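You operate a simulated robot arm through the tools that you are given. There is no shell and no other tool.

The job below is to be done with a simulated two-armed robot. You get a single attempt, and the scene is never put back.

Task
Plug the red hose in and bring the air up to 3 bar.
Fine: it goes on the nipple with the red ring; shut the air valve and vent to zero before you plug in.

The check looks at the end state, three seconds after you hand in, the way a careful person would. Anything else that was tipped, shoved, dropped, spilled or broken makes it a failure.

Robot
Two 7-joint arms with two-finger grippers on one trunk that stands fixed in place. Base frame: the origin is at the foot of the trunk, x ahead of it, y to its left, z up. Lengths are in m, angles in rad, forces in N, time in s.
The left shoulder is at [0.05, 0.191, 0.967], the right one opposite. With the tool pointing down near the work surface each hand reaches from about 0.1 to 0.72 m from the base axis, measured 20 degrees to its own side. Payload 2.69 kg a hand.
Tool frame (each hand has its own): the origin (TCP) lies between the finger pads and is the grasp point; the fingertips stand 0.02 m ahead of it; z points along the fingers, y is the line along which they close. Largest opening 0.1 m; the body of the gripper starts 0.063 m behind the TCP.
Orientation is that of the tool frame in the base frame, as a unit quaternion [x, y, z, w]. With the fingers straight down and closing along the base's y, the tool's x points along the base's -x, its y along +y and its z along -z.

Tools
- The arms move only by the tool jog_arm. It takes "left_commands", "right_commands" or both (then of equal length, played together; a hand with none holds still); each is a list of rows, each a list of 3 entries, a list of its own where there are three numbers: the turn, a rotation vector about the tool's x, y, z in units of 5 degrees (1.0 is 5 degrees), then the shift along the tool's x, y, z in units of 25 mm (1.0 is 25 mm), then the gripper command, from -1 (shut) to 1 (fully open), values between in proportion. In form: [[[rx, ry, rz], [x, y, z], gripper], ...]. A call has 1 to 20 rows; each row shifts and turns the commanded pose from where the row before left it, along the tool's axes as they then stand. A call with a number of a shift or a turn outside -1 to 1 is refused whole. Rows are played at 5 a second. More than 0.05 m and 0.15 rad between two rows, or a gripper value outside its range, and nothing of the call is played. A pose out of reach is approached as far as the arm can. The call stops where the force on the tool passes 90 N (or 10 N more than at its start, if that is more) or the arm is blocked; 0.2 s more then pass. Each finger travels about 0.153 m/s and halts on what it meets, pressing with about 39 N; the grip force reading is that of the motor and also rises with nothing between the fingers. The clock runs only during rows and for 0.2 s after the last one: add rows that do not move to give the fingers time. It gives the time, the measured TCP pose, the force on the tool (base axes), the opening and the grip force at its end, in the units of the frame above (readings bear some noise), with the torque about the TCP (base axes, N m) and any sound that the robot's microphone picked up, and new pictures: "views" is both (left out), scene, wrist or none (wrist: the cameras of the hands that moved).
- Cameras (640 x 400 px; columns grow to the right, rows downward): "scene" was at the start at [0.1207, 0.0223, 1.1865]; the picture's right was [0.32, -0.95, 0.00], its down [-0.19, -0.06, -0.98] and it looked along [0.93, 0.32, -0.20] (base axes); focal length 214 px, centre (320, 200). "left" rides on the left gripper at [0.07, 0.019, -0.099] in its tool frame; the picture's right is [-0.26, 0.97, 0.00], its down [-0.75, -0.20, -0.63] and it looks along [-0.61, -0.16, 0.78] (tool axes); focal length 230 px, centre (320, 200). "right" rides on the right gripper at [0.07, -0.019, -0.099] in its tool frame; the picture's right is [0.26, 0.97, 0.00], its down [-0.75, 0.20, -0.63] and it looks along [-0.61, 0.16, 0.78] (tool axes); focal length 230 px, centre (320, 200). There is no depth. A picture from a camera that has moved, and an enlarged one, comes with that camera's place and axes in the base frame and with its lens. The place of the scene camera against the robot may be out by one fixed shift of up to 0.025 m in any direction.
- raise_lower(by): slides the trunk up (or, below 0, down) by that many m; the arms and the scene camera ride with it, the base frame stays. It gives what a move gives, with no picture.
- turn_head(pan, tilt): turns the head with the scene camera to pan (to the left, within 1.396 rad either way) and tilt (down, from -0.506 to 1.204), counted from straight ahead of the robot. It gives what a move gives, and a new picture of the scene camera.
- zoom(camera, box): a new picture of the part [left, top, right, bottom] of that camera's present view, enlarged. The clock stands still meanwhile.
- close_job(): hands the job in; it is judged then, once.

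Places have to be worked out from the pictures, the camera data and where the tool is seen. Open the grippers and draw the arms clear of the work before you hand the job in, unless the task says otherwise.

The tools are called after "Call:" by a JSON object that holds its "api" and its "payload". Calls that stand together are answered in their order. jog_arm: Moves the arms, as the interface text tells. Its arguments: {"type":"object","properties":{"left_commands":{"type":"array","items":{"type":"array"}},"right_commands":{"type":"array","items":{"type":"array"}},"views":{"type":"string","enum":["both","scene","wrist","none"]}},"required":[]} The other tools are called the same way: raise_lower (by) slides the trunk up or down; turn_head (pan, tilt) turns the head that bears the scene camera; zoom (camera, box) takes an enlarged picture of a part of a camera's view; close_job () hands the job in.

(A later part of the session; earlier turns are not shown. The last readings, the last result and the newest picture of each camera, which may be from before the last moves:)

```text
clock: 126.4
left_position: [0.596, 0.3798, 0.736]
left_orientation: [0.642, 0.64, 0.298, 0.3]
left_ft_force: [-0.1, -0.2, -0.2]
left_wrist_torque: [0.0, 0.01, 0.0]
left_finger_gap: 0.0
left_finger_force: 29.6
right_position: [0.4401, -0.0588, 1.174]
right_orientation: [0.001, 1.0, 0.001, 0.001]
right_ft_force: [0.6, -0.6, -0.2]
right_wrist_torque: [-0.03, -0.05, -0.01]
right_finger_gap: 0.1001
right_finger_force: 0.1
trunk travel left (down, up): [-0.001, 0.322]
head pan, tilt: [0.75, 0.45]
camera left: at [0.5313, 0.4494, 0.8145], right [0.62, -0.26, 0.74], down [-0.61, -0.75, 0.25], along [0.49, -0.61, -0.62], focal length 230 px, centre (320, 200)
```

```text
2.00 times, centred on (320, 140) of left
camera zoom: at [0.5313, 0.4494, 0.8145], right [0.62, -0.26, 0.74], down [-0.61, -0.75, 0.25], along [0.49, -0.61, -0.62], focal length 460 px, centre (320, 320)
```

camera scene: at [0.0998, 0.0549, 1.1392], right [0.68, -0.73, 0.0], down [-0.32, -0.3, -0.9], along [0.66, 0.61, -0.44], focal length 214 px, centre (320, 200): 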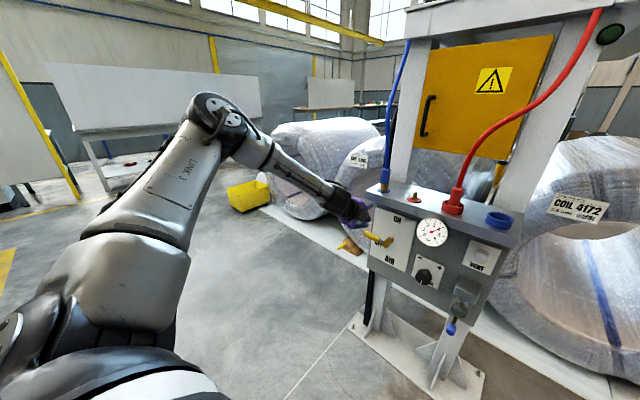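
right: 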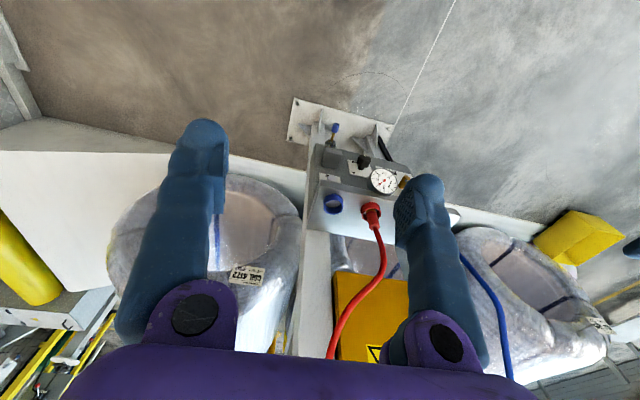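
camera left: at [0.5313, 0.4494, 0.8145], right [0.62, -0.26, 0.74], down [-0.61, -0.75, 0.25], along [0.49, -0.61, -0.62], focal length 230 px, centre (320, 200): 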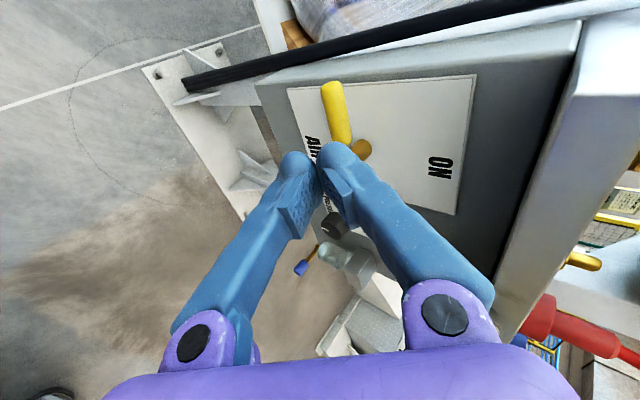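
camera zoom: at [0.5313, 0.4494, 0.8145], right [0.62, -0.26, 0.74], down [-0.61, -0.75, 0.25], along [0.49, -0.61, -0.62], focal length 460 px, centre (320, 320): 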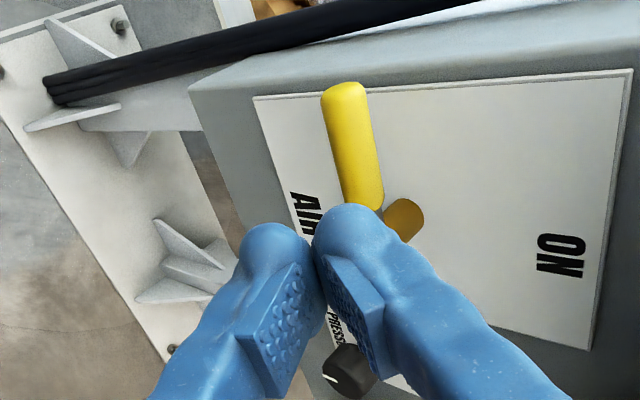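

The lever now reads horizontal, OFF, within a couple of degrees. Next is VENT. I'll back away, roll to 180° and flatten, then shift in front of the vent button at a safe distance.

Call:
{"api": "jog_arm", "payload": {"left_commands": [[[0, 0, 0], [0, -0.643, -0.766], -1], [[0, 0, 0], [0, -0.643, -0.766], -1], [[0, 0, 1], [0, 0, 0], -1], [[0, 0, 1], [0, 0, 0], -1], [[0, 0, 1], [0, 0, 0], -1], [[0, 0, 1], [0, 0, 0], -1], [[0, 0, 1], [0, 0, 0], -1], [[0, 0, 1], [0, 0, 0], -1], [[0, 0, 1], [0, 0, 0], -1], [[0, 0, 1], [0, 0, 0], -1], [[0, 0, 1], [0, 0, 0], -1], [[0, 0, 1], [0, 0, 0], -1], [[0, 0, 1], [0, 0, 0], -1], [[0, 0, 1], [0, 0, 0], -1], [[0, 0, 1], [0, 0, 0], -1], [[0, 0, 1], [0, 0, 0], -1], [[0, 0, 1], [0, 0, 0], -1], [[0, 0, 1], [0, 0, 0], -1], [[0, 0, 1], [0, 0, 0], -1], [[0, 0, 1], [0, 0, 0], -1]], "views": "none"}}

Call:
{"api": "jog_arm", "payload": {"left_commands": [[[0, 1, 0], [0, 0, 0], -1], [[0, 1, 0], [0, 0, 0], -1], [[0, 1, 0], [0, 0, 0], -1], [[0, 1, 0], [0, 0, 0], -1], [[0, 1, 0], [0, 0, 0], -1], [[0, 0, 0], [0, 1, 0], -1], [[0, 0, 0], [0, 1, 0], -1], [[0, 0, 0], [0, 1, 0], -1], [[0, 0, 0], [0, 1, 0], -1], [[0, 0, 0], [0, 1, 0], -1], [[0, 0, 0], [0, 1, 0], -1], [[0, 0, 0], [0, 1, 0], -1], [[0, 0, 0], [0, 1, 0], -1], [[0, 0, 0], [0, 1, 0], -1], [[0, 0, 0], [0, 1, 0], -1], [[0, 0, 0], [0, 1, 0], -1], [[0, 0, 0], [0, 1, 0], -1], [[0, 0, 0], [0, 1, 0], -1], [[0, 0, 0], [0, 0.4, 0], -1], [[0, 0, 0], [0, 0, 0], -1]], "views": "both"}}

```text
clock: 130.6
left_position: [0.5466, 0.3803, 0.7361]
left_orientation: [0.906, -0.002, 0.423, 0.003]
left_ft_force: [0.5, -0.5, -0.5]
left_wrist_torque: [0.03, 0.01, -0.02]
left_finger_gap: 0.0
left_finger_force: 29.4
right_position: [0.4413, -0.0587, 1.1747]
right_orientation: [0.0, 1.0, 0.001, 0.002]
right_ft_force: [0.1, -0.4, 0.1]
right_wrist_torque: [0.03, 0.02, 0.01]
right_finger_gap: 0.1001
right_finger_force: 0.1
trunk travel left (down, up): [-0.001, 0.322]
head pan, tilt: [0.75, 0.45]
```

```text
clock: 134.8
left_position: [0.5325, 0.1534, 0.8245]
left_orientation: [0.794, -0.001, 0.608, 0.003]
left_ft_force: [-0.5, 0.1, -0.2]
left_wrist_torque: [-0.01, -0.01, -0.02]
left_finger_gap: 0.0
left_finger_force: 29.4
left hand out of reach, approached as far as the arm can: row 11, 12, 13, 14, 15, 16, 17, 18, 19
right_position: [0.4403, -0.0587, 1.1748]
right_orientation: [0.001, 1.0, 0.001, 0.001]
right_ft_force: [0.1, -0.1, 0.1]
right_wrist_torque: [0.04, 0.02, 0.02]
right_finger_gap: 0.1
right_finger_force: 0.0
trunk travel left (down, up): [-0.001, 0.322]
head pan, tilt: [0.75, 0.45]
camera scene: at [0.0997, 0.0549, 1.1392], right [0.68, -0.73, 0.0], down [-0.32, -0.3, -0.9], along [0.66, 0.61, -0.44], focal length 214 px, centre (320, 200)
camera left: at [0.4541, 0.1354, 0.9181], right [-0.07, -0.97, -0.25], down [-0.8, 0.2, -0.56], along [0.59, 0.16, -0.79], focal length 230 px, centre (320, 200)
```

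scene: 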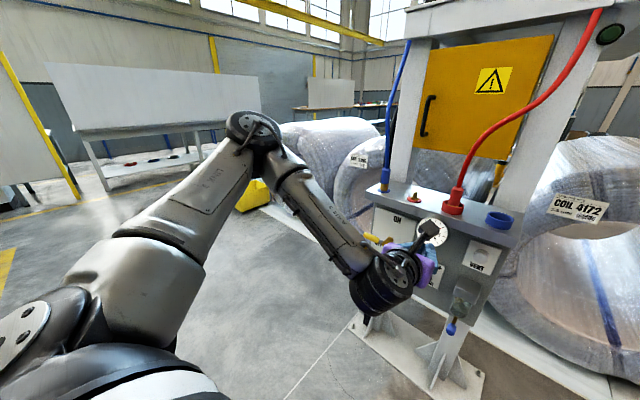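
left: 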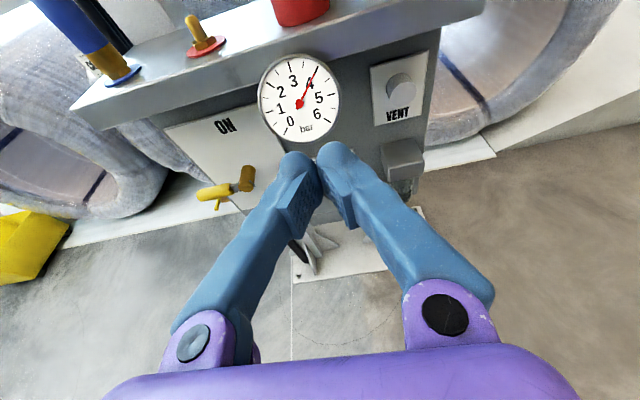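

Going inward with a straight-ahead tool limits the arm, so I'll yaw the tool 35° to the right, in line with the forearm, and lower to the vent's height while staying well in front of the panel.

Call:
{"api": "jog_arm", "payload": {"left_commands": [[[-0.966, 0, 0.259], [0, 0, 0], -1], [[-0.966, 0, 0.259], [0, 0, 0], -1], [[-0.966, 0, 0.259], [0, 0, 0], -1], [[-0.966, 0, 0.259], [0, 0, 0], -1], [[-0.966, 0, 0.259], [0, 0, 0], -1], [[-0.966, 0, 0.259], [0, 0, 0], -1], [[-0.966, 0, 0.259], [0, 0, 0], -1], [[0, 0, 0], [-0.966, 0, 0.259], -1], [[0, 0, 0], [-0.966, 0, 0.259], -1], [[0, 0, 0], [-0.966, 0, 0.259], -1], [[0, 0, 0], [0, 0, 0], -1]], "views": "both"}}

```text
clock: 137.2
left_position: [0.5348, 0.1538, 0.7505]
left_orientation: [0.756, -0.238, 0.581, 0.185]
left_ft_force: [1.2, 0.3, 0.3]
left_wrist_torque: [0.01, -0.01, -0.01]
left_finger_gap: 0.0004
left_finger_force: 29.7
right_position: [0.4407, -0.0583, 1.1739]
right_orientation: [0.0, 1.0, 0.001, 0.001]
right_ft_force: [0.4, -0.3, 0.3]
right_wrist_torque: [0.0, -0.02, 0.02]
right_finger_gap: 0.1
right_finger_force: 0.0
trunk travel left (down, up): [-0.001, 0.322]
head pan, tilt: [0.75, 0.45]
camera scene: at [0.0998, 0.055, 1.1392], right [0.68, -0.73, 0.0], down [-0.32, -0.3, -0.9], along [0.66, 0.61, -0.44], focal length 214 px, centre (320, 200)
camera left: at [0.4588, 0.1828, 0.8434], right [-0.61, -0.75, -0.25], down [-0.54, 0.62, -0.56], along [0.58, -0.21, -0.79], focal length 230 px, centre (320, 200)
```

scene: 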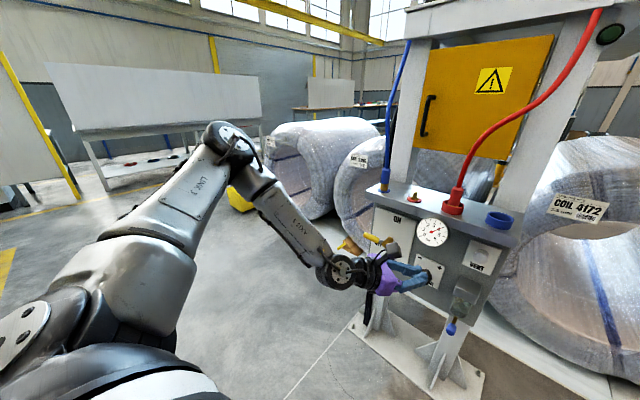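
left: 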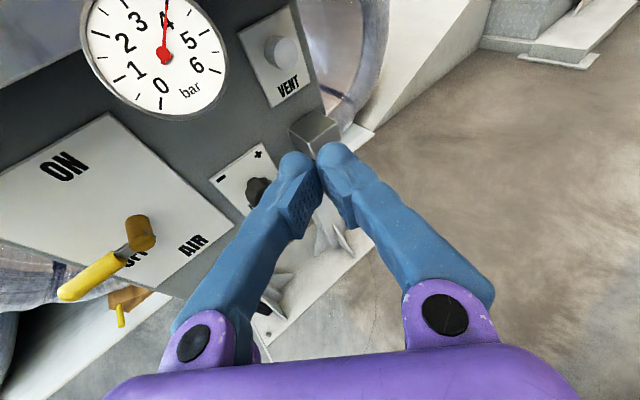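

Yawing right helps a lot: (0.535, 0.154, 0.75) is held exactly. I'll settle on yaw 20° right and nearly flat, which keeps the hand clear of the gauge and lid, and shift across in front of the vent button.

Call:
{"api": "jog_arm", "payload": {"left_commands": [[[0.966, 0, -0.259], [0, 0, 0], -1], [[0.966, 0, -0.259], [0, 0, 0], -1], [[0.966, 0, -0.259], [0, 0, 0], -1], [[0, 1, 0], [0, 0, 0], -1], [[0, 1, 0], [0, 0, 0], -1], [[0, 0, 0], [-0.073, 0.987, 0.367], -1], [[0, 0, 0], [-0.073, 0.987, 0.367], -1], [[0, 0, 0], [-0.073, 0.987, 0.367], -1], [[0, 0, 0], [-0.073, 0.987, 0.367], -1], [[0, 0, 0], [0, 0, 0], -1]], "views": "both"}}

```text
clock: 139.4
left_position: [0.5264, 0.1192, 0.8135]
left_orientation: [0.727, -0.131, 0.663, 0.122]
left_ft_force: [-0.7, 0.5, -0.1]
left_wrist_torque: [-0.01, -0.03, -0.01]
left_finger_gap: 0.0
left_finger_force: 29.4
left hand out of reach, approached as far as the arm can: row 4, 5, 6, 7, 8, 9
right_position: [0.4417, -0.0572, 1.1737]
right_orientation: [0.002, 1.0, 0.001, 0.0]
right_ft_force: [-0.5, 0.4, -0.6]
right_wrist_torque: [-0.04, 0.03, -0.04]
right_finger_gap: 0.1002
right_finger_force: 0.1
trunk travel left (down, up): [-0.001, 0.322]
head pan, tilt: [0.75, 0.45]
camera scene: at [0.0997, 0.0549, 1.1392], right [0.68, -0.73, 0.0], down [-0.32, -0.3, -0.9], along [0.66, 0.61, -0.44], focal length 214 px, centre (320, 200)
camera left: at [0.4318, 0.1322, 0.8922], right [-0.36, -0.9, -0.25], down [-0.58, 0.43, -0.69], along [0.73, -0.1, -0.68], focal length 230 px, centre (320, 200)
```

scene: 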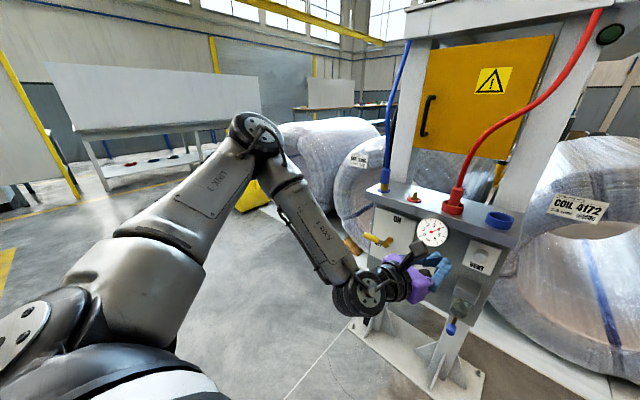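
left: 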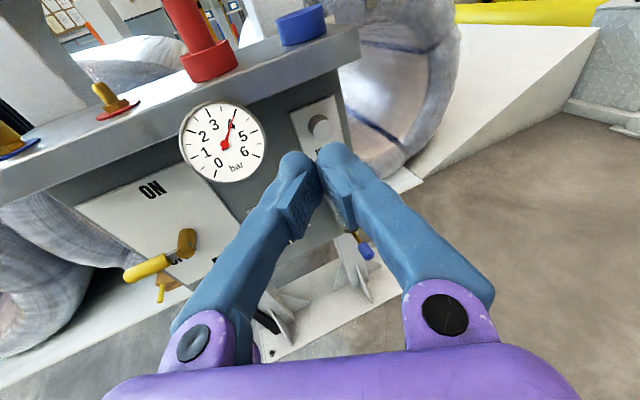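

Flattening so close to the body folds the arm too far; the wrist ends up very near the shoulder. Moving forward should relax that, so I'll go forward and to the right together, keeping right of the gauge.

Call:
{"api": "jog_arm", "payload": {"left_commands": [[[0, 0, 0], [-0.3, 0.6, 0.975], -1], [[0, 0, 0], [-0.45, 0.5, 0.975], -1], [[0, 0, 0], [-0.45, 0.3, 0.975], -1], [[0, 0, 0], [-0.45, 0.2, 0.6], -1], [[0, 0, 0], [0, 0, 0], -1]], "views": "both"}}

```text
clock: 140.6
left_position: [0.5719, 0.1202, 0.8211]
left_orientation: [0.726, -0.128, 0.665, 0.119]
left_ft_force: [-0.2, -0.4, -0.3]
left_wrist_torque: [0.01, -0.01, -0.01]
left_finger_gap: 0.0
left_finger_force: 29.0
left hand out of reach, approached as far as the arm can: row 1, 2, 3, 4
right_position: [0.4406, -0.0588, 1.1732]
right_orientation: [0.001, 1.0, 0.001, 0.001]
right_ft_force: [0.4, -0.3, -0.6]
right_wrist_torque: [0.01, -0.02, -0.02]
right_finger_gap: 0.1001
right_finger_force: 0.1
trunk travel left (down, up): [-0.001, 0.322]
head pan, tilt: [0.75, 0.45]
camera scene: at [0.0997, 0.0549, 1.1392], right [0.68, -0.73, 0.0], down [-0.32, -0.3, -0.9], along [0.66, 0.61, -0.44], focal length 214 px, centre (320, 200)
camera left: at [0.4782, 0.1344, 0.8994], right [-0.36, -0.9, -0.25], down [-0.58, 0.43, -0.69], along [0.73, -0.1, -0.67], focal length 230 px, centre (320, 200)
```

scene: 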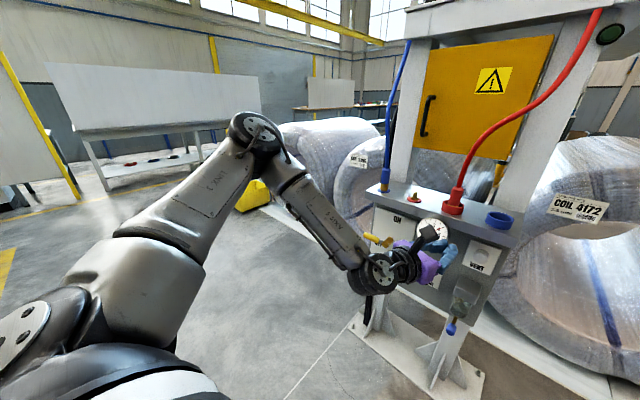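
left: 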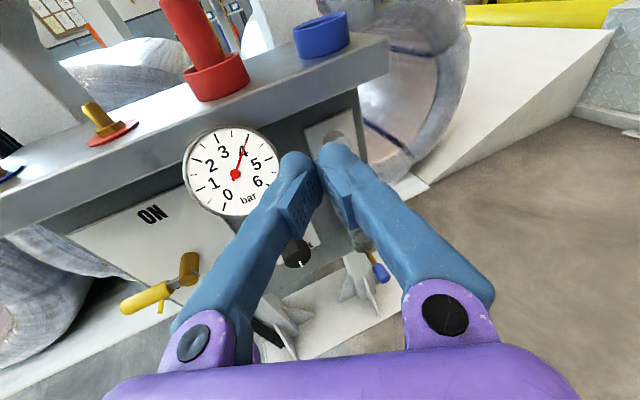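

In all these limit poses the elbow sits at the same spot, so the shoulder is saturated: with a flat tool the forearm simply can't reach lower or further in. A steeper tool of about 50°, yawed right, should keep the wrist within reach of the elbow. I'll test that near the vent, in free space.

Call:
{"api": "jog_arm", "payload": {"left_commands": [[[0, -1, 0], [0, 0, 0], -1], [[0, -1, 0], [0, 0, 0], -1], [[0, -1, 0], [0, 0, 0], -1], [[0, -1, 0], [0, 0, 0], -1], [[0, -1, 0], [0, 0, 0], -1], [[0, -1, 0], [0, 0, 0], -1], [[0, -1, 0], [0, 0, 0], -1], [[-0.766, 0, 0.643], [0, 0, 0], -1], [[-0.766, 0, 0.643], [0, 0, 0], -1], [[0, 0, 0], [0.26, 0.507, 0.727], -1], [[0, 0, 0], [0.26, 0.507, 0.727], -1], [[0, 0, 0], [0.26, 0.507, 0.727], -1], [[0, 0, 0], [0, 0, 0], -1]], "views": "both"}}

```text
clock: 143.4
left_position: [0.5894, 0.0798, 0.8078]
left_orientation: [0.875, -0.235, 0.409, 0.112]
left_ft_force: [-0.3, 0.7, 0.0]
left_wrist_torque: [0.03, 0.01, 0.01]
left_finger_gap: 0.0002
left_finger_force: 30.0
left hand out of reach, approached as far as the arm can: row 12
right_position: [0.4411, -0.0589, 1.1734]
right_orientation: [0.001, 1.0, 0.001, 0.001]
right_ft_force: [-0.3, 0.9, -1.1]
right_wrist_torque: [-0.02, -0.03, -0.03]
right_finger_gap: 0.1001
right_finger_force: 0.0
trunk travel left (down, up): [-0.001, 0.322]
head pan, tilt: [0.75, 0.45]
camera scene: at [0.0997, 0.0549, 1.1392], right [0.68, -0.73, 0.0], down [-0.32, -0.3, -0.9], along [0.66, 0.61, -0.44], focal length 214 px, centre (320, 200)
camera left: at [0.5527, 0.0782, 0.9256], right [-0.63, -0.75, -0.19], down [-0.73, 0.66, -0.17], along [0.26, 0.03, -0.97], focal length 230 px, centre (320, 200)
```

scene: 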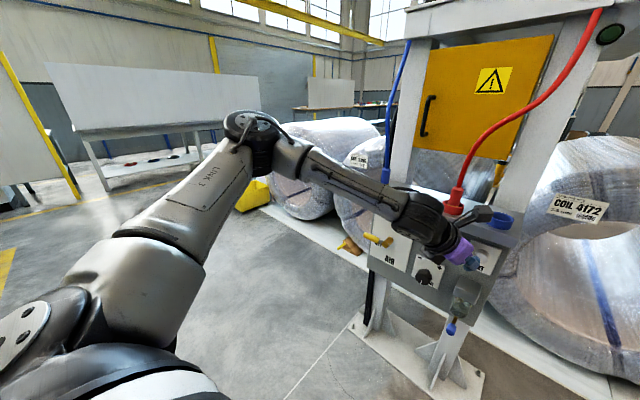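
left: 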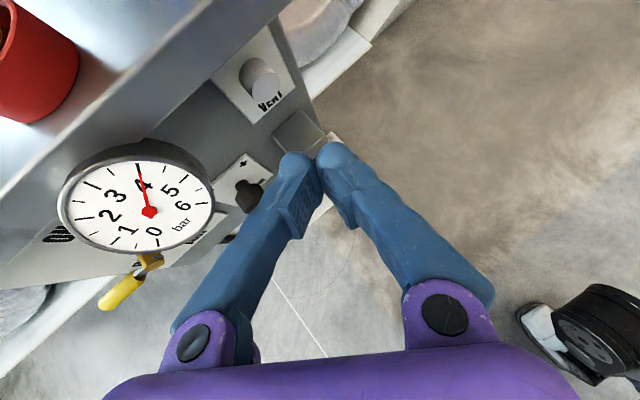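

The elbow is still pinned. I'll check whether it can come further inward when the hand is higher with the tool down, to find out whether this is a hard shoulder limit.

Call:
{"api": "jog_arm", "payload": {"left_commands": [[[0, 0, 0], [0.2, 0, -1], -1], [[0, 0, 0], [0.766, 0, -0.643], -1], [[0, 0, 0], [0.766, 0, -0.643], -1], [[0, 0, 0], [0.766, 0, -0.643], -1], [[0, 0, 0], [0.766, 0, -0.643], -1], [[0, 0, 0], [0.766, 0, -0.643], -1], [[0, 0, 0], [0.766, 0, -0.643], -1], [[0, 0, 0], [0.766, 0, -0.643], -1], [[0, -1, 0], [0, 0, 0], -1], [[0, -1, 0], [0, 0, 0], -1], [[0, -1, 0], [0, 0, 0], -1], [[0, -1, 0], [0, 0, 0], -1], [[0, -1, 0], [0, 0, 0], -1], [[0, -1, 0], [0, 0, 0], -1], [[0, -1, 0], [0, 0, 0], -1], [[0, -1, 0], [0, 0, 0], -1], [[0, -1, 0], [0, 0, 0], -1], [[0, -1, 0], [0, 0, 0], -1], [[0, 0, 0], [0, 0, 0], -1]], "views": "scene"}}

```text
clock: 147.4
left_position: [0.5526, 0.1983, 1.0084]
left_orientation: [0.957, -0.257, 0.127, 0.036]
left_ft_force: [-0.1, 0.5, 1.0]
left_wrist_torque: [0.05, 0.0, -0.01]
left_finger_gap: 0.0
left_finger_force: 29.5
left hand out of reach, approached as far as the arm can: row 11, 12, 13, 14, 15, 16, 17, 18
right_position: [0.4424, -0.058, 1.1735]
right_orientation: [0.001, 1.0, 0.001, 0.001]
right_ft_force: [0.7, -0.2, -0.1]
right_wrist_torque: [-0.03, -0.01, 0.0]
right_finger_gap: 0.1
right_finger_force: 0.1
trunk travel left (down, up): [-0.001, 0.322]
head pan, tilt: [0.75, 0.45]
camera scene: at [0.0996, 0.0551, 1.1392], right [0.68, -0.73, 0.0], down [-0.32, -0.3, -0.9], along [0.66, 0.61, -0.44], focal length 214 px, centre (320, 200)
```

scene: 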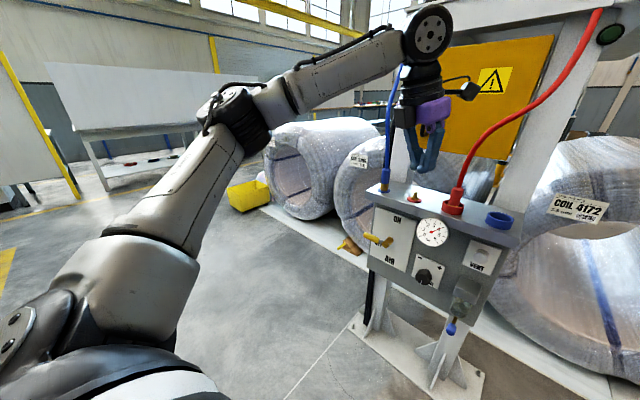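

I'll try the other roll side, 270°, which puts the camera to the right and clear of the gauge and lid, then flatten to about 70° with the right yaw, all in free space.

Call:
{"api": "jog_arm", "payload": {"left_commands": [[[0, 0, 1], [0, 0, 0], -1], [[0, 0, 1], [0, 0, 0], -1], [[0, 0, 1], [0, 0, 0], -1], [[0, 0, 1], [0, 0, 0], -1], [[0, 0, 1], [0, 0, 0], -1], [[0, 0, 1], [0, 0, 0], -1], [[0, 0, 1], [0, 0, 0], -1], [[0, 0, 1], [0, 0, 0], -1], [[0, 0, 1], [0, 0, 0], -1], [[0, 0, 1], [0, 0, 0], -1], [[0, 0, 1], [0, 0, 0], -1], [[0, 0, 1], [0, 0, 0], -1], [[0, 0, 1], [0, 0, 0], -1], [[0, 0, 1], [0, 0, 0], -1], [[0, 0, 1], [0, 0, 0], -1], [[0, 0, 1], [0, 0, 0], -1], [[0, 0, 1], [0, 0, 0], -1], [[0, 0, 1], [0, 0, 0], -1], [[0, 0, 0], [0, 0, 0], -1]], "views": "none"}}

Call:
{"api": "jog_arm", "payload": {"left_commands": [[[1, 0, 0], [0, 0, 0], -1], [[1, 0, 0], [0, 0, 0], -1], [[1, 0, 0], [0, 0, 0], -1], [[1, 0, 0], [0, 0, 0], -1], [[1, 0, 0], [0, 0, 0], -1], [[1, 0, 0], [0, 0, 0], -1], [[1, 0, 0], [0, 0, 0], -1], [[1, 0, 0], [0, 0, 0], -1], [[1, 0, 0], [0, 0, 0], -1], [[1, 0, 0], [0, 0, 0], -1], [[1, 0, 0], [0, 0, 0], -1], [[0, 0, 0], [0, 0, 0], -1]], "views": "scene"}}

```text
clock: 150.9
left_position: [0.2038, 0.1273, 0.9429]
left_orientation: [-0.586, 0.801, -0.111, 0.042]
left_ft_force: [2.4, 1.7, 3.3]
left_wrist_torque: [-0.3, 0.46, -0.02]
left_finger_gap: 0.0002
left_finger_force: 29.4
left hand out of reach, approached as far as the arm can: row 3, 4, 5, 6, 7, 8, 9, 10, 11, 12, 13, 14, 15, 16, 17
right_position: [0.4409, -0.0578, 1.1746]
right_orientation: [0.001, 1.0, 0.001, 0.001]
right_ft_force: [0.1, 0.5, 1.0]
right_wrist_torque: [-0.01, 0.05, -0.01]
right_finger_gap: 0.1
right_finger_force: 0.0
trunk travel left (down, up): [-0.001, 0.322]
head pan, tilt: [0.75, 0.45]
stopped in row 17 (left hand): the force on the tool passed its limit at 144 N (the readings are from after the stop); the commanded pose is now the measured one
```

```text
clock: 151.4
left_position: [0.212, 0.1255, 0.9491]
left_orientation: [-0.595, 0.784, -0.159, 0.076]
left_ft_force: [5.9, 3.4, 2.8]
left_wrist_torque: [-0.56, 0.9, 0.0]
left_finger_gap: 0.0
left_finger_force: 29.6
left hand out of reach, approached as far as the arm can: row 2
right_position: [0.4416, -0.0584, 1.1743]
right_orientation: [0.001, 1.0, 0.001, 0.001]
right_ft_force: [0.7, -0.7, 0.4]
right_wrist_torque: [0.0, 0.02, -0.01]
right_finger_gap: 0.0999
right_finger_force: 0.0
trunk travel left (down, up): [-0.001, 0.322]
head pan, tilt: [0.75, 0.45]
stopped in row 2 (left hand): the force on the tool passed its limit at 103 N (the readings are from after the stop); the commanded pose is now the measured one
camera scene: at [0.1, 0.0549, 1.1391], right [0.68, -0.73, 0.0], down [-0.32, -0.3, -0.9], along [0.66, 0.61, -0.44], focal length 214 px, centre (320, 200)
```

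scene: 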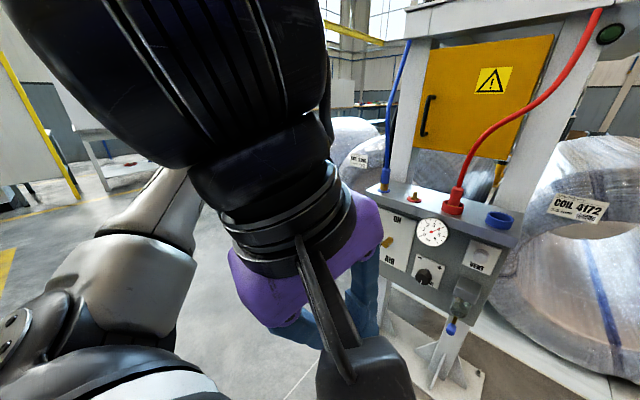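

That roll ran into a wrist limit and the solver swung the hand back against the robot itself, where it stopped. I must not chain calls like that. I'll ease the hand forward and away from the trunk in small steps.

Call:
{"api": "jog_arm", "payload": {"left_commands": [[[0, 0, 0], [-0.28, -0.909, 0.308], -1], [[0, 0, 0], [-0.28, -0.909, 0.308], -1]], "views": "scene"}}

```text
clock: 152.0
left_position: [0.241, 0.113, 0.9493]
left_orientation: [-0.597, 0.783, -0.16, 0.078]
left_ft_force: [-0.3, -0.1, -0.7]
left_wrist_torque: [-0.03, 0.04, 0.02]
left_finger_gap: 0.0
left_finger_force: 29.4
left hand out of reach, approached as far as the arm can: row 1, 2
right_position: [0.4413, -0.059, 1.1733]
right_orientation: [0.001, 1.0, 0.0, 0.001]
right_ft_force: [0.1, -1.0, 0.2]
right_wrist_torque: [0.02, -0.01, 0.03]
right_finger_gap: 0.1
right_finger_force: 0.0
trunk travel left (down, up): [-0.001, 0.322]
head pan, tilt: [0.75, 0.45]
camera scene: at [0.0999, 0.0549, 1.1392], right [0.68, -0.73, 0.0], down [-0.32, -0.3, -0.9], along [0.66, 0.61, -0.44], focal length 214 px, centre (320, 200)
```

scene: 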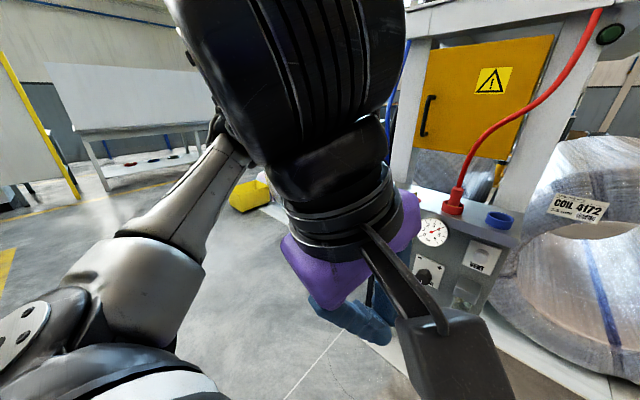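

Contact is released. I'll roll back toward the free range here, a little at a time.

Call:
{"api": "jog_arm", "payload": {"left_commands": [[[0, 0, -1], [0, 0, 0], -1], [[0, 0, -1], [0, 0, 0], -1], [[0, 0, -1], [0, 0, 0], -1], [[0, 0, -1], [0, 0, 0], -1]], "views": "none"}}

```text
clock: 153.0
left_position: [0.2422, 0.1127, 0.9469]
left_orientation: [0.723, -0.667, 0.17, -0.048]
left_ft_force: [-0.6, -0.3, -0.8]
left_wrist_torque: [0.02, -0.02, -0.01]
left_finger_gap: 0.0
left_finger_force: 29.2
right_position: [0.4403, -0.0592, 1.1755]
right_orientation: [0.0, 1.0, 0.001, 0.001]
right_ft_force: [0.0, -0.3, -0.5]
right_wrist_torque: [-0.01, 0.0, -0.01]
right_finger_gap: 0.0999
right_finger_force: 0.0
trunk travel left (down, up): [-0.001, 0.322]
head pan, tilt: [0.75, 0.45]
```

Call:
{"api": "jog_arm", "payload": {"left_commands": [[[0, 0, -1], [0, 0, 0], -1], [[0, 0, -1], [0, 0, 0], -1], [[0, 0, -1], [0, 0, 0], -1], [[0, 0, -1], [0, 0, 0], -1], [[0, 0, -1], [0, 0, 0], -1], [[0, 0, -1], [0, 0, 0], -1], [[0, 0, -1], [0, 0, 0], -1], [[0, 0, -1], [0, 0, 0], -1], [[0, 0, -1], [0, 0, 0], -1], [[0, 0, -1], [0, 0, 0], -1], [[0, 0, 0], [0, 0, 0], -1]], "views": "scene"}}

```text
clock: 155.4
left_position: [0.2413, 0.1138, 0.9486]
left_orientation: [0.937, -0.3, 0.174, 0.028]
left_ft_force: [0.1, 0.3, -0.5]
left_wrist_torque: [0.01, 0.0, -0.01]
left_finger_gap: 0.0
left_finger_force: 29.7
right_position: [0.4397, -0.0586, 1.1744]
right_orientation: [0.001, 1.0, 0.0, 0.001]
right_ft_force: [0.5, 0.0, 0.2]
right_wrist_torque: [-0.01, -0.04, 0.01]
right_finger_gap: 0.0998
right_finger_force: 0.1
trunk travel left (down, up): [-0.001, 0.322]
head pan, tilt: [0.75, 0.45]
camera scene: at [0.0997, 0.0549, 1.1392], right [0.68, -0.73, 0.0], down [-0.32, -0.3, -0.9], along [0.66, 0.61, -0.44], focal length 214 px, centre (320, 200)
```

scene: 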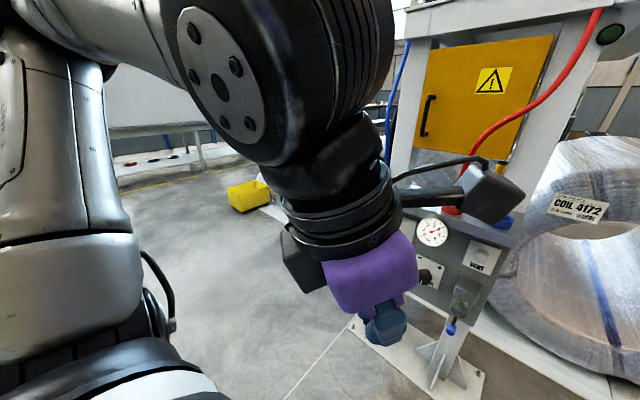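

The left arm is back in its normal posture. I'll square the left tool up, and move the right hand out to the right so it's out of the way.

Call:
{"api": "jog_arm", "payload": {"left_commands": [[[0.343, -0.052, -0.936], [0, 0, 0], -1], [[0.343, -0.052, -0.936], [0, 0, 0], -1], [[0.343, -0.052, -0.936], [0, 0, 0], -1], [[0.343, -0.052, -0.936], [0, 0, 0], -1], [[0.343, -0.052, -0.936], [0, 0, 0], -1], [[0.343, -0.052, -0.936], [0, 0, 0], -1], [[0.343, -0.052, -0.936], [0, 0, 0], -1], [[0, 0, 0], [0.94, 0, 0.34], -1], [[0, 0, 0], [0.94, 0, 0.34], -1], [[0, 0, 0], [0.94, 0, 0.34], -1], [[0, 0, 0], [0.94, 0, 0.34], -1], [[0, 0, 0], [0.94, 0, 0.34], -1]], "right_commands": [[[0, 0, 0], [0, -1, 0], 0], [[0, 0, 0], [0, -1, 0], -1], [[0, 0, 0], [0, -1, 0], -1], [[0, 0, 0], [0, -1, 0], -1], [[0, 0, 0], [0, -1, 0], -1], [[0, 0, 0], [0, -1, 0], -1], [[0, 0, 0], [0, -1, 0], -1], [[0, 0, 0], [0, -1, 0], -1], [[0, 0, 0], [0, -1, 0], -1], [[0, 0, 0], [0, -1, 0], -1], [[0, 0, 0], [0, -1, 0], -1], [[0, 0, 0], [0, -1, 0], -1]], "views": "scene"}}

```text
clock: 158.0
left_position: [0.3731, 0.1167, 0.9557]
left_orientation: [0.984, -0.006, 0.175, -0.026]
left_ft_force: [-0.3, 0.8, 0.1]
left_wrist_torque: [0.01, 0.03, 0.0]
left_finger_gap: 0.0
left_finger_force: 29.3
left hand out of reach, approached as far as the arm can: row 7
right_position: [0.4395, -0.3413, 1.1738]
right_orientation: [0.0, 1.0, 0.001, 0.002]
right_ft_force: [0.3, 0.1, -0.1]
right_wrist_torque: [-0.02, -0.02, -0.04]
right_finger_gap: 0.0001
right_finger_force: 29.4
right hand out of reach, approached as far as the arm can: row 12
trunk travel left (down, up): [-0.001, 0.322]
head pan, tilt: [0.75, 0.45]
camera scene: at [0.1, 0.0553, 1.1391], right [0.68, -0.73, 0.0], down [-0.32, -0.3, -0.9], along [0.66, 0.61, -0.44], focal length 214 px, centre (320, 200)
```

scene: 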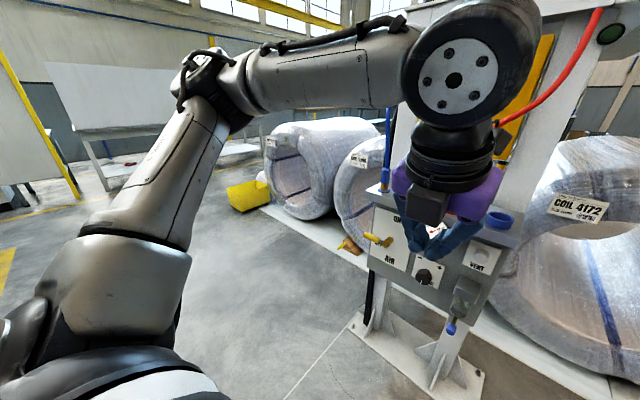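

Both hands are clear of each other. I'll move the left hand toward the right at this comfortable height and see how far the shoulder lets it go.

Call:
{"api": "jog_arm", "payload": {"left_commands": [[[0, 0, 0], [0, 1, 0], -1], [[0, 0, 0], [0, 1, 0], -1], [[0, 0, 0], [0, 1, 0], -1], [[0, 0, 0], [0, 1, 0], -1], [[0, 0, 0], [0, 0, 0], -1]], "views": "scene"}}

```text
clock: 159.2
left_position: [0.3718, 0.1172, 0.9552]
left_orientation: [0.984, -0.005, 0.175, -0.026]
left_ft_force: [-0.1, 1.5, -0.6]
left_wrist_torque: [-0.03, -0.02, -0.01]
left_finger_gap: 0.0
left_finger_force: 29.8
left hand out of reach, approached as far as the arm can: row 1, 2, 3, 4
right_position: [0.439, -0.3415, 1.1735]
right_orientation: [0.0, 1.0, 0.001, 0.002]
right_ft_force: [-0.1, -0.8, 0.0]
right_wrist_torque: [0.01, 0.01, 0.01]
right_finger_gap: 0.0001
right_finger_force: 29.3
trunk travel left (down, up): [-0.001, 0.322]
head pan, tilt: [0.75, 0.45]
camera scene: at [0.0997, 0.0549, 1.1392], right [0.68, -0.73, 0.0], down [-0.32, -0.3, -0.9], along [0.66, 0.61, -0.44], focal length 214 px, centre (320, 200)
```

scene: 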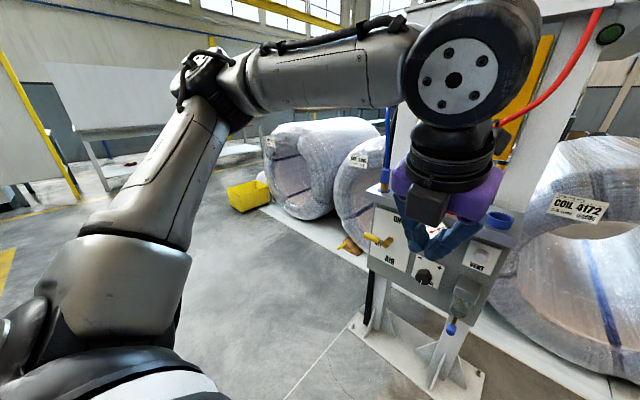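

So at roll 180° it's the wrist roll that's saturated for inward positions, not the shoulder. I'll unroll toward 45°, which is mid-range here and puts the camera low-left, below the gauge, and watch for complaints.

Call:
{"api": "jog_arm", "payload": {"left_commands": [[[0, 0, -1], [0, 0, 0], -1], [[0, 0, -1], [0, 0, 0], -1], [[0, 0, -1], [0, 0, 0], -1], [[0, 0, -1], [0, 0, 0], -1], [[0, 0, -1], [0, 0, 0], -1], [[0, 0, -1], [0, 0, 0], -1], [[0, 0, -1], [0, 0, 0], -1], [[0, 0, -1], [0, 0, 0], -1], [[0, 0, -1], [0, 0, 0], -1], [[0, 0, -1], [0, 0, 0], -1], [[0, 0, -1], [0, 0, 0], -1], [[0, 0, -1], [0, 0, 0], -1], [[0, 0, -1], [0, 0, 0], -1], [[0, 0, -1], [0, 0, 0], -1], [[0, 0, -1], [0, 0, 0], -1], [[0, 0, -1], [0, 0, 0], -1], [[0, 0, -1], [0, 0, 0], -1], [[0, 0, -1], [0, 0, 0], -1]], "views": "none"}}

```text
clock: 163.0
left_position: [0.3744, 0.1178, 0.9586]
left_orientation: [0.699, 0.693, 0.141, 0.106]
left_ft_force: [-0.3, 0.4, 0.0]
left_wrist_torque: [0.01, 0.01, -0.06]
left_finger_gap: 0.0002
left_finger_force: 29.6
left hand out of reach, approached as far as the arm can: row 9
right_position: [0.4391, -0.3401, 1.174]
right_orientation: [0.001, 1.0, 0.001, 0.002]
right_ft_force: [0.5, 0.5, -0.1]
right_wrist_torque: [-0.02, 0.0, 0.02]
right_finger_gap: 0.0
right_finger_force: 29.4
trunk travel left (down, up): [-0.001, 0.322]
head pan, tilt: [0.75, 0.45]
```

Call:
{"api": "jog_arm", "payload": {"left_commands": [[[0, 0, 0], [-1, 0, 0], -1], [[0, 0, 0], [-1, 0, 0], -1], [[0, 0, 0], [-1, 0, 0], -1], [[0, 0, 0], [0, 0, 0], -1]], "views": "scene"}}

```text
clock: 164.0
left_position: [0.3741, 0.116, 0.9503]
left_orientation: [0.699, 0.693, 0.143, 0.106]
left_ft_force: [-0.4, -0.2, 0.0]
left_wrist_torque: [0.0, 0.0, -0.02]
left_finger_gap: 0.0
left_finger_force: 29.8
left hand out of reach, approached as far as the arm can: row 1, 2, 3
right_position: [0.4397, -0.3415, 1.1734]
right_orientation: [0.001, 1.0, 0.001, 0.002]
right_ft_force: [0.7, 0.8, -0.5]
right_wrist_torque: [-0.03, -0.04, 0.02]
right_finger_gap: 0.0
right_finger_force: 29.6
trunk travel left (down, up): [-0.001, 0.322]
head pan, tilt: [0.75, 0.45]
camera scene: at [0.0998, 0.055, 1.1392], right [0.68, -0.73, 0.0], down [-0.32, -0.3, -0.9], along [0.66, 0.61, -0.44], focal length 214 px, centre (320, 200)
```

scene: 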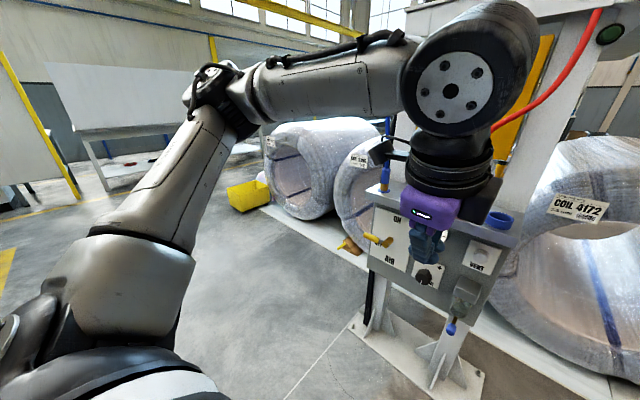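

Inward reach at this x is limited by the shoulder, but it's angular, so it should open up further forward. I'll go forward first, then tilt and yaw, checking as I go.

Call:
{"api": "jog_arm", "payload": {"left_commands": [[[0, 0, 0], [0, 0.94, 0.342], -1], [[0, 0, 0], [0, 0.94, 0.342], -1], [[0, 0, 0], [0, 0.94, 0.342], -1], [[0, 0, 0], [0, 0.94, 0.342], -1], [[0, 0, 0], [0, 0.94, 0.342], -1], [[0, 0, 0], [0, 0.94, 0.342], -1], [[-1, 0, 0], [0, 0, 0], -1], [[-1, 0, 0], [0, 0, 0], -1], [[-1, 0, 0], [0, 0, 0], -1], [[-1, 0, 0], [0, 0, 0], -1], [[-1, 0, 0], [0, 0, 0], -1], [[-1, 0, 0], [0, 0, 0], -1], [[-1, 0, 0], [0, 0, 0], -1], [[-1, 0, 0], [0, 0, 0], -1], [[0, 0, 0], [0, 0, 0], -1]], "views": "scene"}}

```text
clock: 167.2
left_position: [0.4939, 0.1452, 0.9514]
left_orientation: [0.621, 0.601, 0.372, 0.339]
left_ft_force: [-0.1, 0.8, -0.4]
left_wrist_torque: [0.0, 0.0, -0.02]
left_finger_gap: 0.0
left_finger_force: 29.0
left hand out of reach, approached as far as the arm can: row 2, 4, 5, 6
right_position: [0.44, -0.3409, 1.1732]
right_orientation: [0.0, 1.0, 0.001, 0.002]
right_ft_force: [0.2, 0.2, -0.1]
right_wrist_torque: [-0.01, 0.0, 0.04]
right_finger_gap: 0.0001
right_finger_force: 28.9
trunk travel left (down, up): [-0.001, 0.322]
head pan, tilt: [0.75, 0.45]
camera scene: at [0.0997, 0.0549, 1.1392], right [0.68, -0.73, 0.0], down [-0.32, -0.3, -0.9], along [0.66, 0.61, -0.44], focal length 214 px, centre (320, 200)
```

scene: 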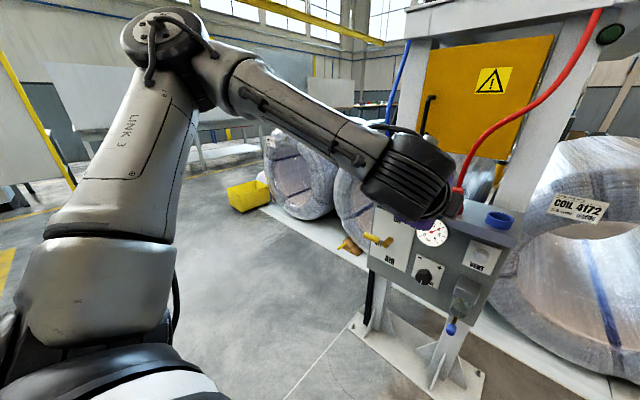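

That's fine now: the elbow is free again. I'll yaw right 30° here and check.

Call:
{"api": "jog_arm", "payload": {"left_commands": [[[0, -0.866, 0.5], [0, 0, 0], -1], [[0, -0.866, 0.5], [0, 0, 0], -1], [[0, -0.866, 0.5], [0, 0, 0], -1], [[0, -0.866, 0.5], [0, 0, 0], -1], [[0, -0.866, 0.5], [0, 0, 0], -1], [[0, -0.866, 0.5], [0, 0, 0], -1], [[0, 0, 0], [0, 0, 0], -1]], "views": "none"}}

```text
clock: 168.8
left_position: [0.4927, 0.1449, 0.9514]
left_orientation: [0.762, 0.424, 0.262, 0.413]
left_ft_force: [0.4, 0.0, 0.2]
left_wrist_torque: [0.01, 0.0, 0.01]
left_finger_gap: 0.0
left_finger_force: 29.7
right_position: [0.4395, -0.3421, 1.1746]
right_orientation: [0.0, 1.0, 0.001, 0.002]
right_ft_force: [-0.9, 0.7, -0.7]
right_wrist_torque: [0.01, 0.02, 0.0]
right_finger_gap: 0.0002
right_finger_force: 29.6
trunk travel left (down, up): [-0.001, 0.322]
head pan, tilt: [0.75, 0.45]
```

Held without complaint. Now I'll descend toward the front of the vent, keeping about 10 cm in front of the panel.

Call:
{"api": "jog_arm", "payload": {"left_commands": [[[0, 0, 0], [-0.092, -0.3, 0.947], -1], [[0, 0, 0], [-0.092, -0.3, 0.947], -1], [[0, 0, 0], [-0.092, -0.3, 0.947], -1], [[0, 0, 0], [-0.092, -0.3, 0.947], -1], [[0, 0, 0], [-0.092, -0.3, 0.947], -1], [[0, 0, 0], [-0.092, -0.3, 0.947], -1], [[0, 0, 0], [-0.092, -0.3, 0.947], -1], [[0, 0, 0], [-0.092, -0.3, 0.947], -1], [[0, 0, 0], [0, 0, 0], -1]], "views": "both"}}

```text
clock: 170.8
left_position: [0.5967, 0.0814, 0.8086]
left_orientation: [0.761, 0.424, 0.262, 0.415]
left_ft_force: [-0.4, 0.0, 0.6]
left_wrist_torque: [0.0, 0.03, 0.03]
left_finger_gap: 0.0001
left_finger_force: 29.9
left hand out of reach, approached as far as the arm can: row 8
right_position: [0.4396, -0.3406, 1.1739]
right_orientation: [0.001, 1.0, 0.001, 0.002]
right_ft_force: [-0.8, 0.4, -0.6]
right_wrist_torque: [-0.02, 0.0, -0.01]
right_finger_gap: 0.0001
right_finger_force: 29.9
trunk travel left (down, up): [-0.001, 0.322]
head pan, tilt: [0.75, 0.45]
camera scene: at [0.0998, 0.055, 1.1392], right [0.68, -0.73, 0.0], down [-0.32, -0.3, -0.9], along [0.66, 0.61, -0.44], focal length 214 px, centre (320, 200)
camera left: at [0.5642, 0.1747, 0.8788], right [0.29, -0.51, 0.81], down [-0.94, -0.33, 0.12], along [0.21, -0.79, -0.57], focal length 230 px, centre (320, 200)
```

scene: 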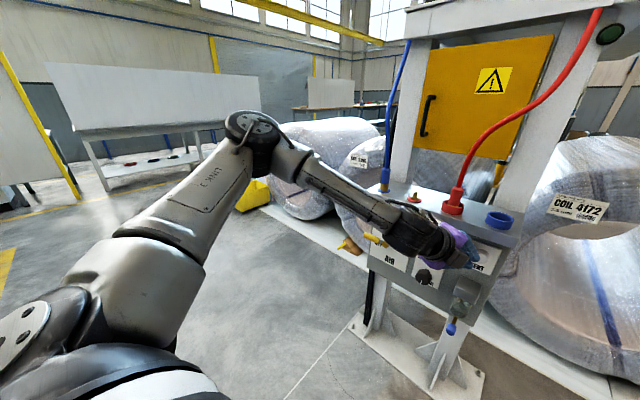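
left: 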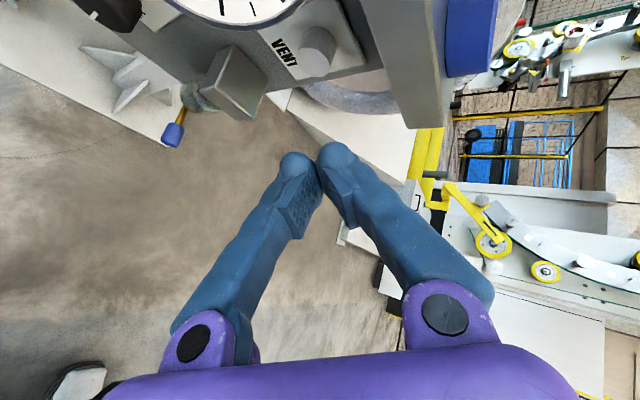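

The left arm is pinned again at nearly the same place. Before going on, I'll check whether the right arm, still in its fresh posture, has a better inward reach. First I'll park the left hand back and to the left so they can't meet.

Call:
{"api": "jog_arm", "payload": {"left_commands": [[[0, 0, 0], [0, 0, -1], -1], [[0, 0, 0], [0, 0, -1], -1], [[0, 0, 0], [0.5, 0.3, -0.8], -1], [[0, 0, 0], [0.8, 0.3, -0.5], -1], [[0, 0, 0], [1, 0, 0], -1], [[0, 0, 0], [1, 0, 0], -1], [[0, 0, 0], [1, 0, 0], -1], [[0, 0, 0], [1, 0, 0], -1], [[0, 0, 0], [1, 0, 0], -1], [[0, 0, 0], [1, 0, 0], -1], [[0, 0, 0], [1, 0, 0], -1], [[0, 0, 0], [0, 0, 0], -1]], "views": "none"}}

Call:
{"api": "turn_head", "payload": {"pan": -0.3, "tilt": 0.45}}

```text
clock: 173.4
left_position: [0.6405, 0.2899, 0.8714]
left_orientation: [0.761, 0.425, 0.262, 0.414]
left_ft_force: [0.3, -0.2, -0.3]
left_wrist_torque: [-0.02, 0.02, -0.01]
left_finger_gap: 0.0
left_finger_force: 29.1
right_position: [0.4392, -0.3406, 1.1735]
right_orientation: [0.001, 1.0, 0.001, 0.002]
right_ft_force: [-1.1, -0.1, -0.4]
right_wrist_torque: [-0.02, -0.04, 0.04]
right_finger_gap: 0.0
right_finger_force: 29.6
trunk travel left (down, up): [-0.001, 0.322]
head pan, tilt: [0.75, 0.45]
```

```text
clock: 174.7
left_position: [0.6398, 0.2903, 0.872]
left_orientation: [0.761, 0.424, 0.262, 0.414]
left_ft_force: [0.3, -0.4, -0.3]
left_wrist_torque: [0.01, -0.01, 0.01]
left_finger_gap: 0.0002
left_finger_force: 29.5
right_position: [0.4392, -0.3403, 1.1726]
right_orientation: [0.001, 1.0, 0.001, 0.001]
right_ft_force: [0.1, 0.4, -0.6]
right_wrist_torque: [0.03, -0.01, -0.02]
right_finger_gap: 0.0002
right_finger_force: 29.1
trunk travel left (down, up): [-0.001, 0.322]
head pan, tilt: [-0.3, 0.45]
camera scene: at [0.1203, -0.0349, 1.1392], right [-0.3, -0.96, 0.0], down [-0.42, 0.13, -0.9], along [0.86, -0.27, -0.44], focal length 214 px, centre (320, 200)
```

scene: 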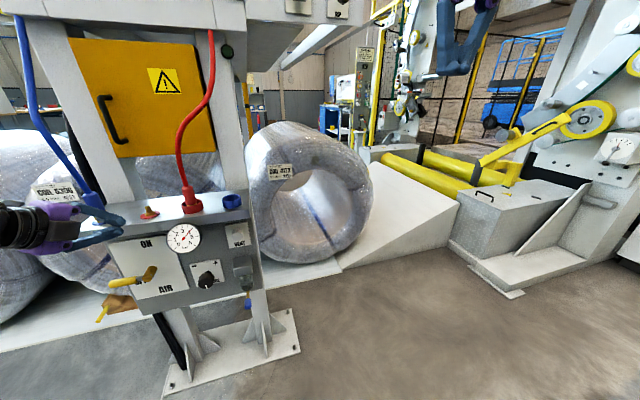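

The area to the right of the panel is free. I'll pull the left hand back and lower the right hand as a first step.

Call:
{"api": "jog_arm", "payload": {"left_commands": [[[0, 0, 0], [-0.503, -0.43, -0.749], -1], [[0, 0, 0], [-0.503, -0.43, -0.749], -1], [[0, 0, 0], [-0.503, -0.43, -0.749], -1], [[0, 0, 0], [-0.503, -0.43, -0.749], -1], [[0, 0, 0], [-0.503, -0.43, -0.749], -1], [[0, 0, 0], [0, 0, 0], -1], [[0, 0, 0], [0, 0, 0], -1], [[0, 0, 0], [0, 0, 0], -1], [[0, 0, 0], [0, 0, 0], -1]], "right_commands": [[[0, 0, 0], [0, 0, 1], -1], [[0, 0, 0], [0, 0, 1], -1], [[0, 0, 0], [0, 0, 1], -1], [[0, 0, 0], [0, 0, 1], -1], [[0, 0, 0], [0, 0, 1], -1], [[0, 0, 0], [0, 0, 1], -1], [[0, 0, 0], [0, 0, 1], -1], [[0, 0, 0], [0, 0, 1], -1], [[0, 0, 0], [0, 0, 1], -1]], "views": "scene"}}

```text
clock: 176.7
left_position: [0.5175, 0.2889, 0.8714]
left_orientation: [0.761, 0.425, 0.263, 0.413]
left_ft_force: [-0.5, 0.6, -0.8]
left_wrist_torque: [-0.03, 0.0, 0.0]
left_finger_gap: 0.0
left_finger_force: 29.5
right_position: [0.4415, -0.34, 0.9478]
right_orientation: [-0.001, 1.0, 0.001, 0.001]
right_ft_force: [0.0, -0.2, 0.4]
right_wrist_torque: [0.0, -0.01, -0.01]
right_finger_gap: 0.0
right_finger_force: 29.8
trunk travel left (down, up): [-0.001, 0.322]
head pan, tilt: [-0.3, 0.45]
camera scene: at [0.1204, -0.0351, 1.1392], right [-0.3, -0.96, 0.0], down [-0.42, 0.13, -0.9], along [0.86, -0.27, -0.44], focal length 214 px, centre (320, 200)
```

scene: 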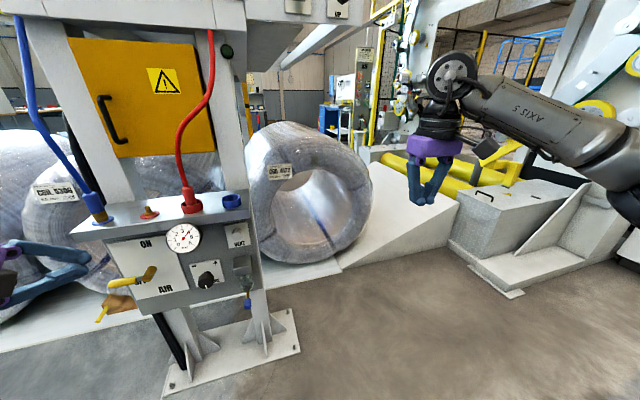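

Now I'll move the right hand inward at this height.

Call:
{"api": "jog_arm", "payload": {"right_commands": [[[0, 0, 0], [0, 1, 0], -1], [[0, 0, 0], [0, 1, 0], -1], [[0, 0, 0], [0, 1, 0], -1], [[0, 0, 0], [0, 1, 0], -1], [[0, 0, 0], [0, 1, 0], -1], [[0, 0, 0], [0, 1, 0], -1], [[0, 0, 0], [0, 1, 0], -1], [[0, 0, 0], [0, 1, 0], -1], [[0, 0, 0], [0, 1, 0], -1], [[0, 0, 0], [0, 1, 0], -1], [[0, 0, 0], [0, 1, 0], -1], [[0, 0, 0], [0, 1, 0], -1], [[0, 0, 0], [0, 0, 0], -1]], "views": "scene"}}

```text
clock: 179.5
left_position: [0.5171, 0.2908, 0.8711]
left_orientation: [0.761, 0.425, 0.262, 0.414]
left_ft_force: [-0.1, 0.1, 0.9]
left_wrist_torque: [0.03, 0.0, -0.02]
left_finger_gap: 0.0
left_finger_force: 29.5
right_position: [0.4402, -0.0412, 0.9476]
right_orientation: [0.0, 1.0, 0.0, 0.001]
right_ft_force: [0.6, 0.9, -0.2]
right_wrist_torque: [0.03, 0.0, 0.01]
right_finger_gap: 0.0
right_finger_force: 29.8
trunk travel left (down, up): [-0.001, 0.322]
head pan, tilt: [-0.3, 0.45]
camera scene: at [0.1203, -0.0348, 1.1392], right [-0.3, -0.96, 0.0], down [-0.42, 0.13, -0.9], along [0.86, -0.27, -0.44], focal length 214 px, centre (320, 200)
```

scene: 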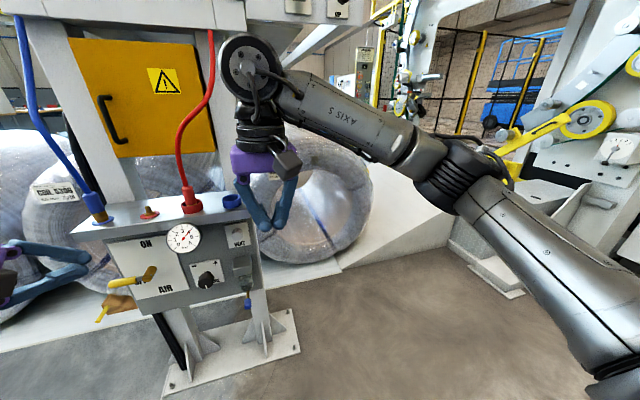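

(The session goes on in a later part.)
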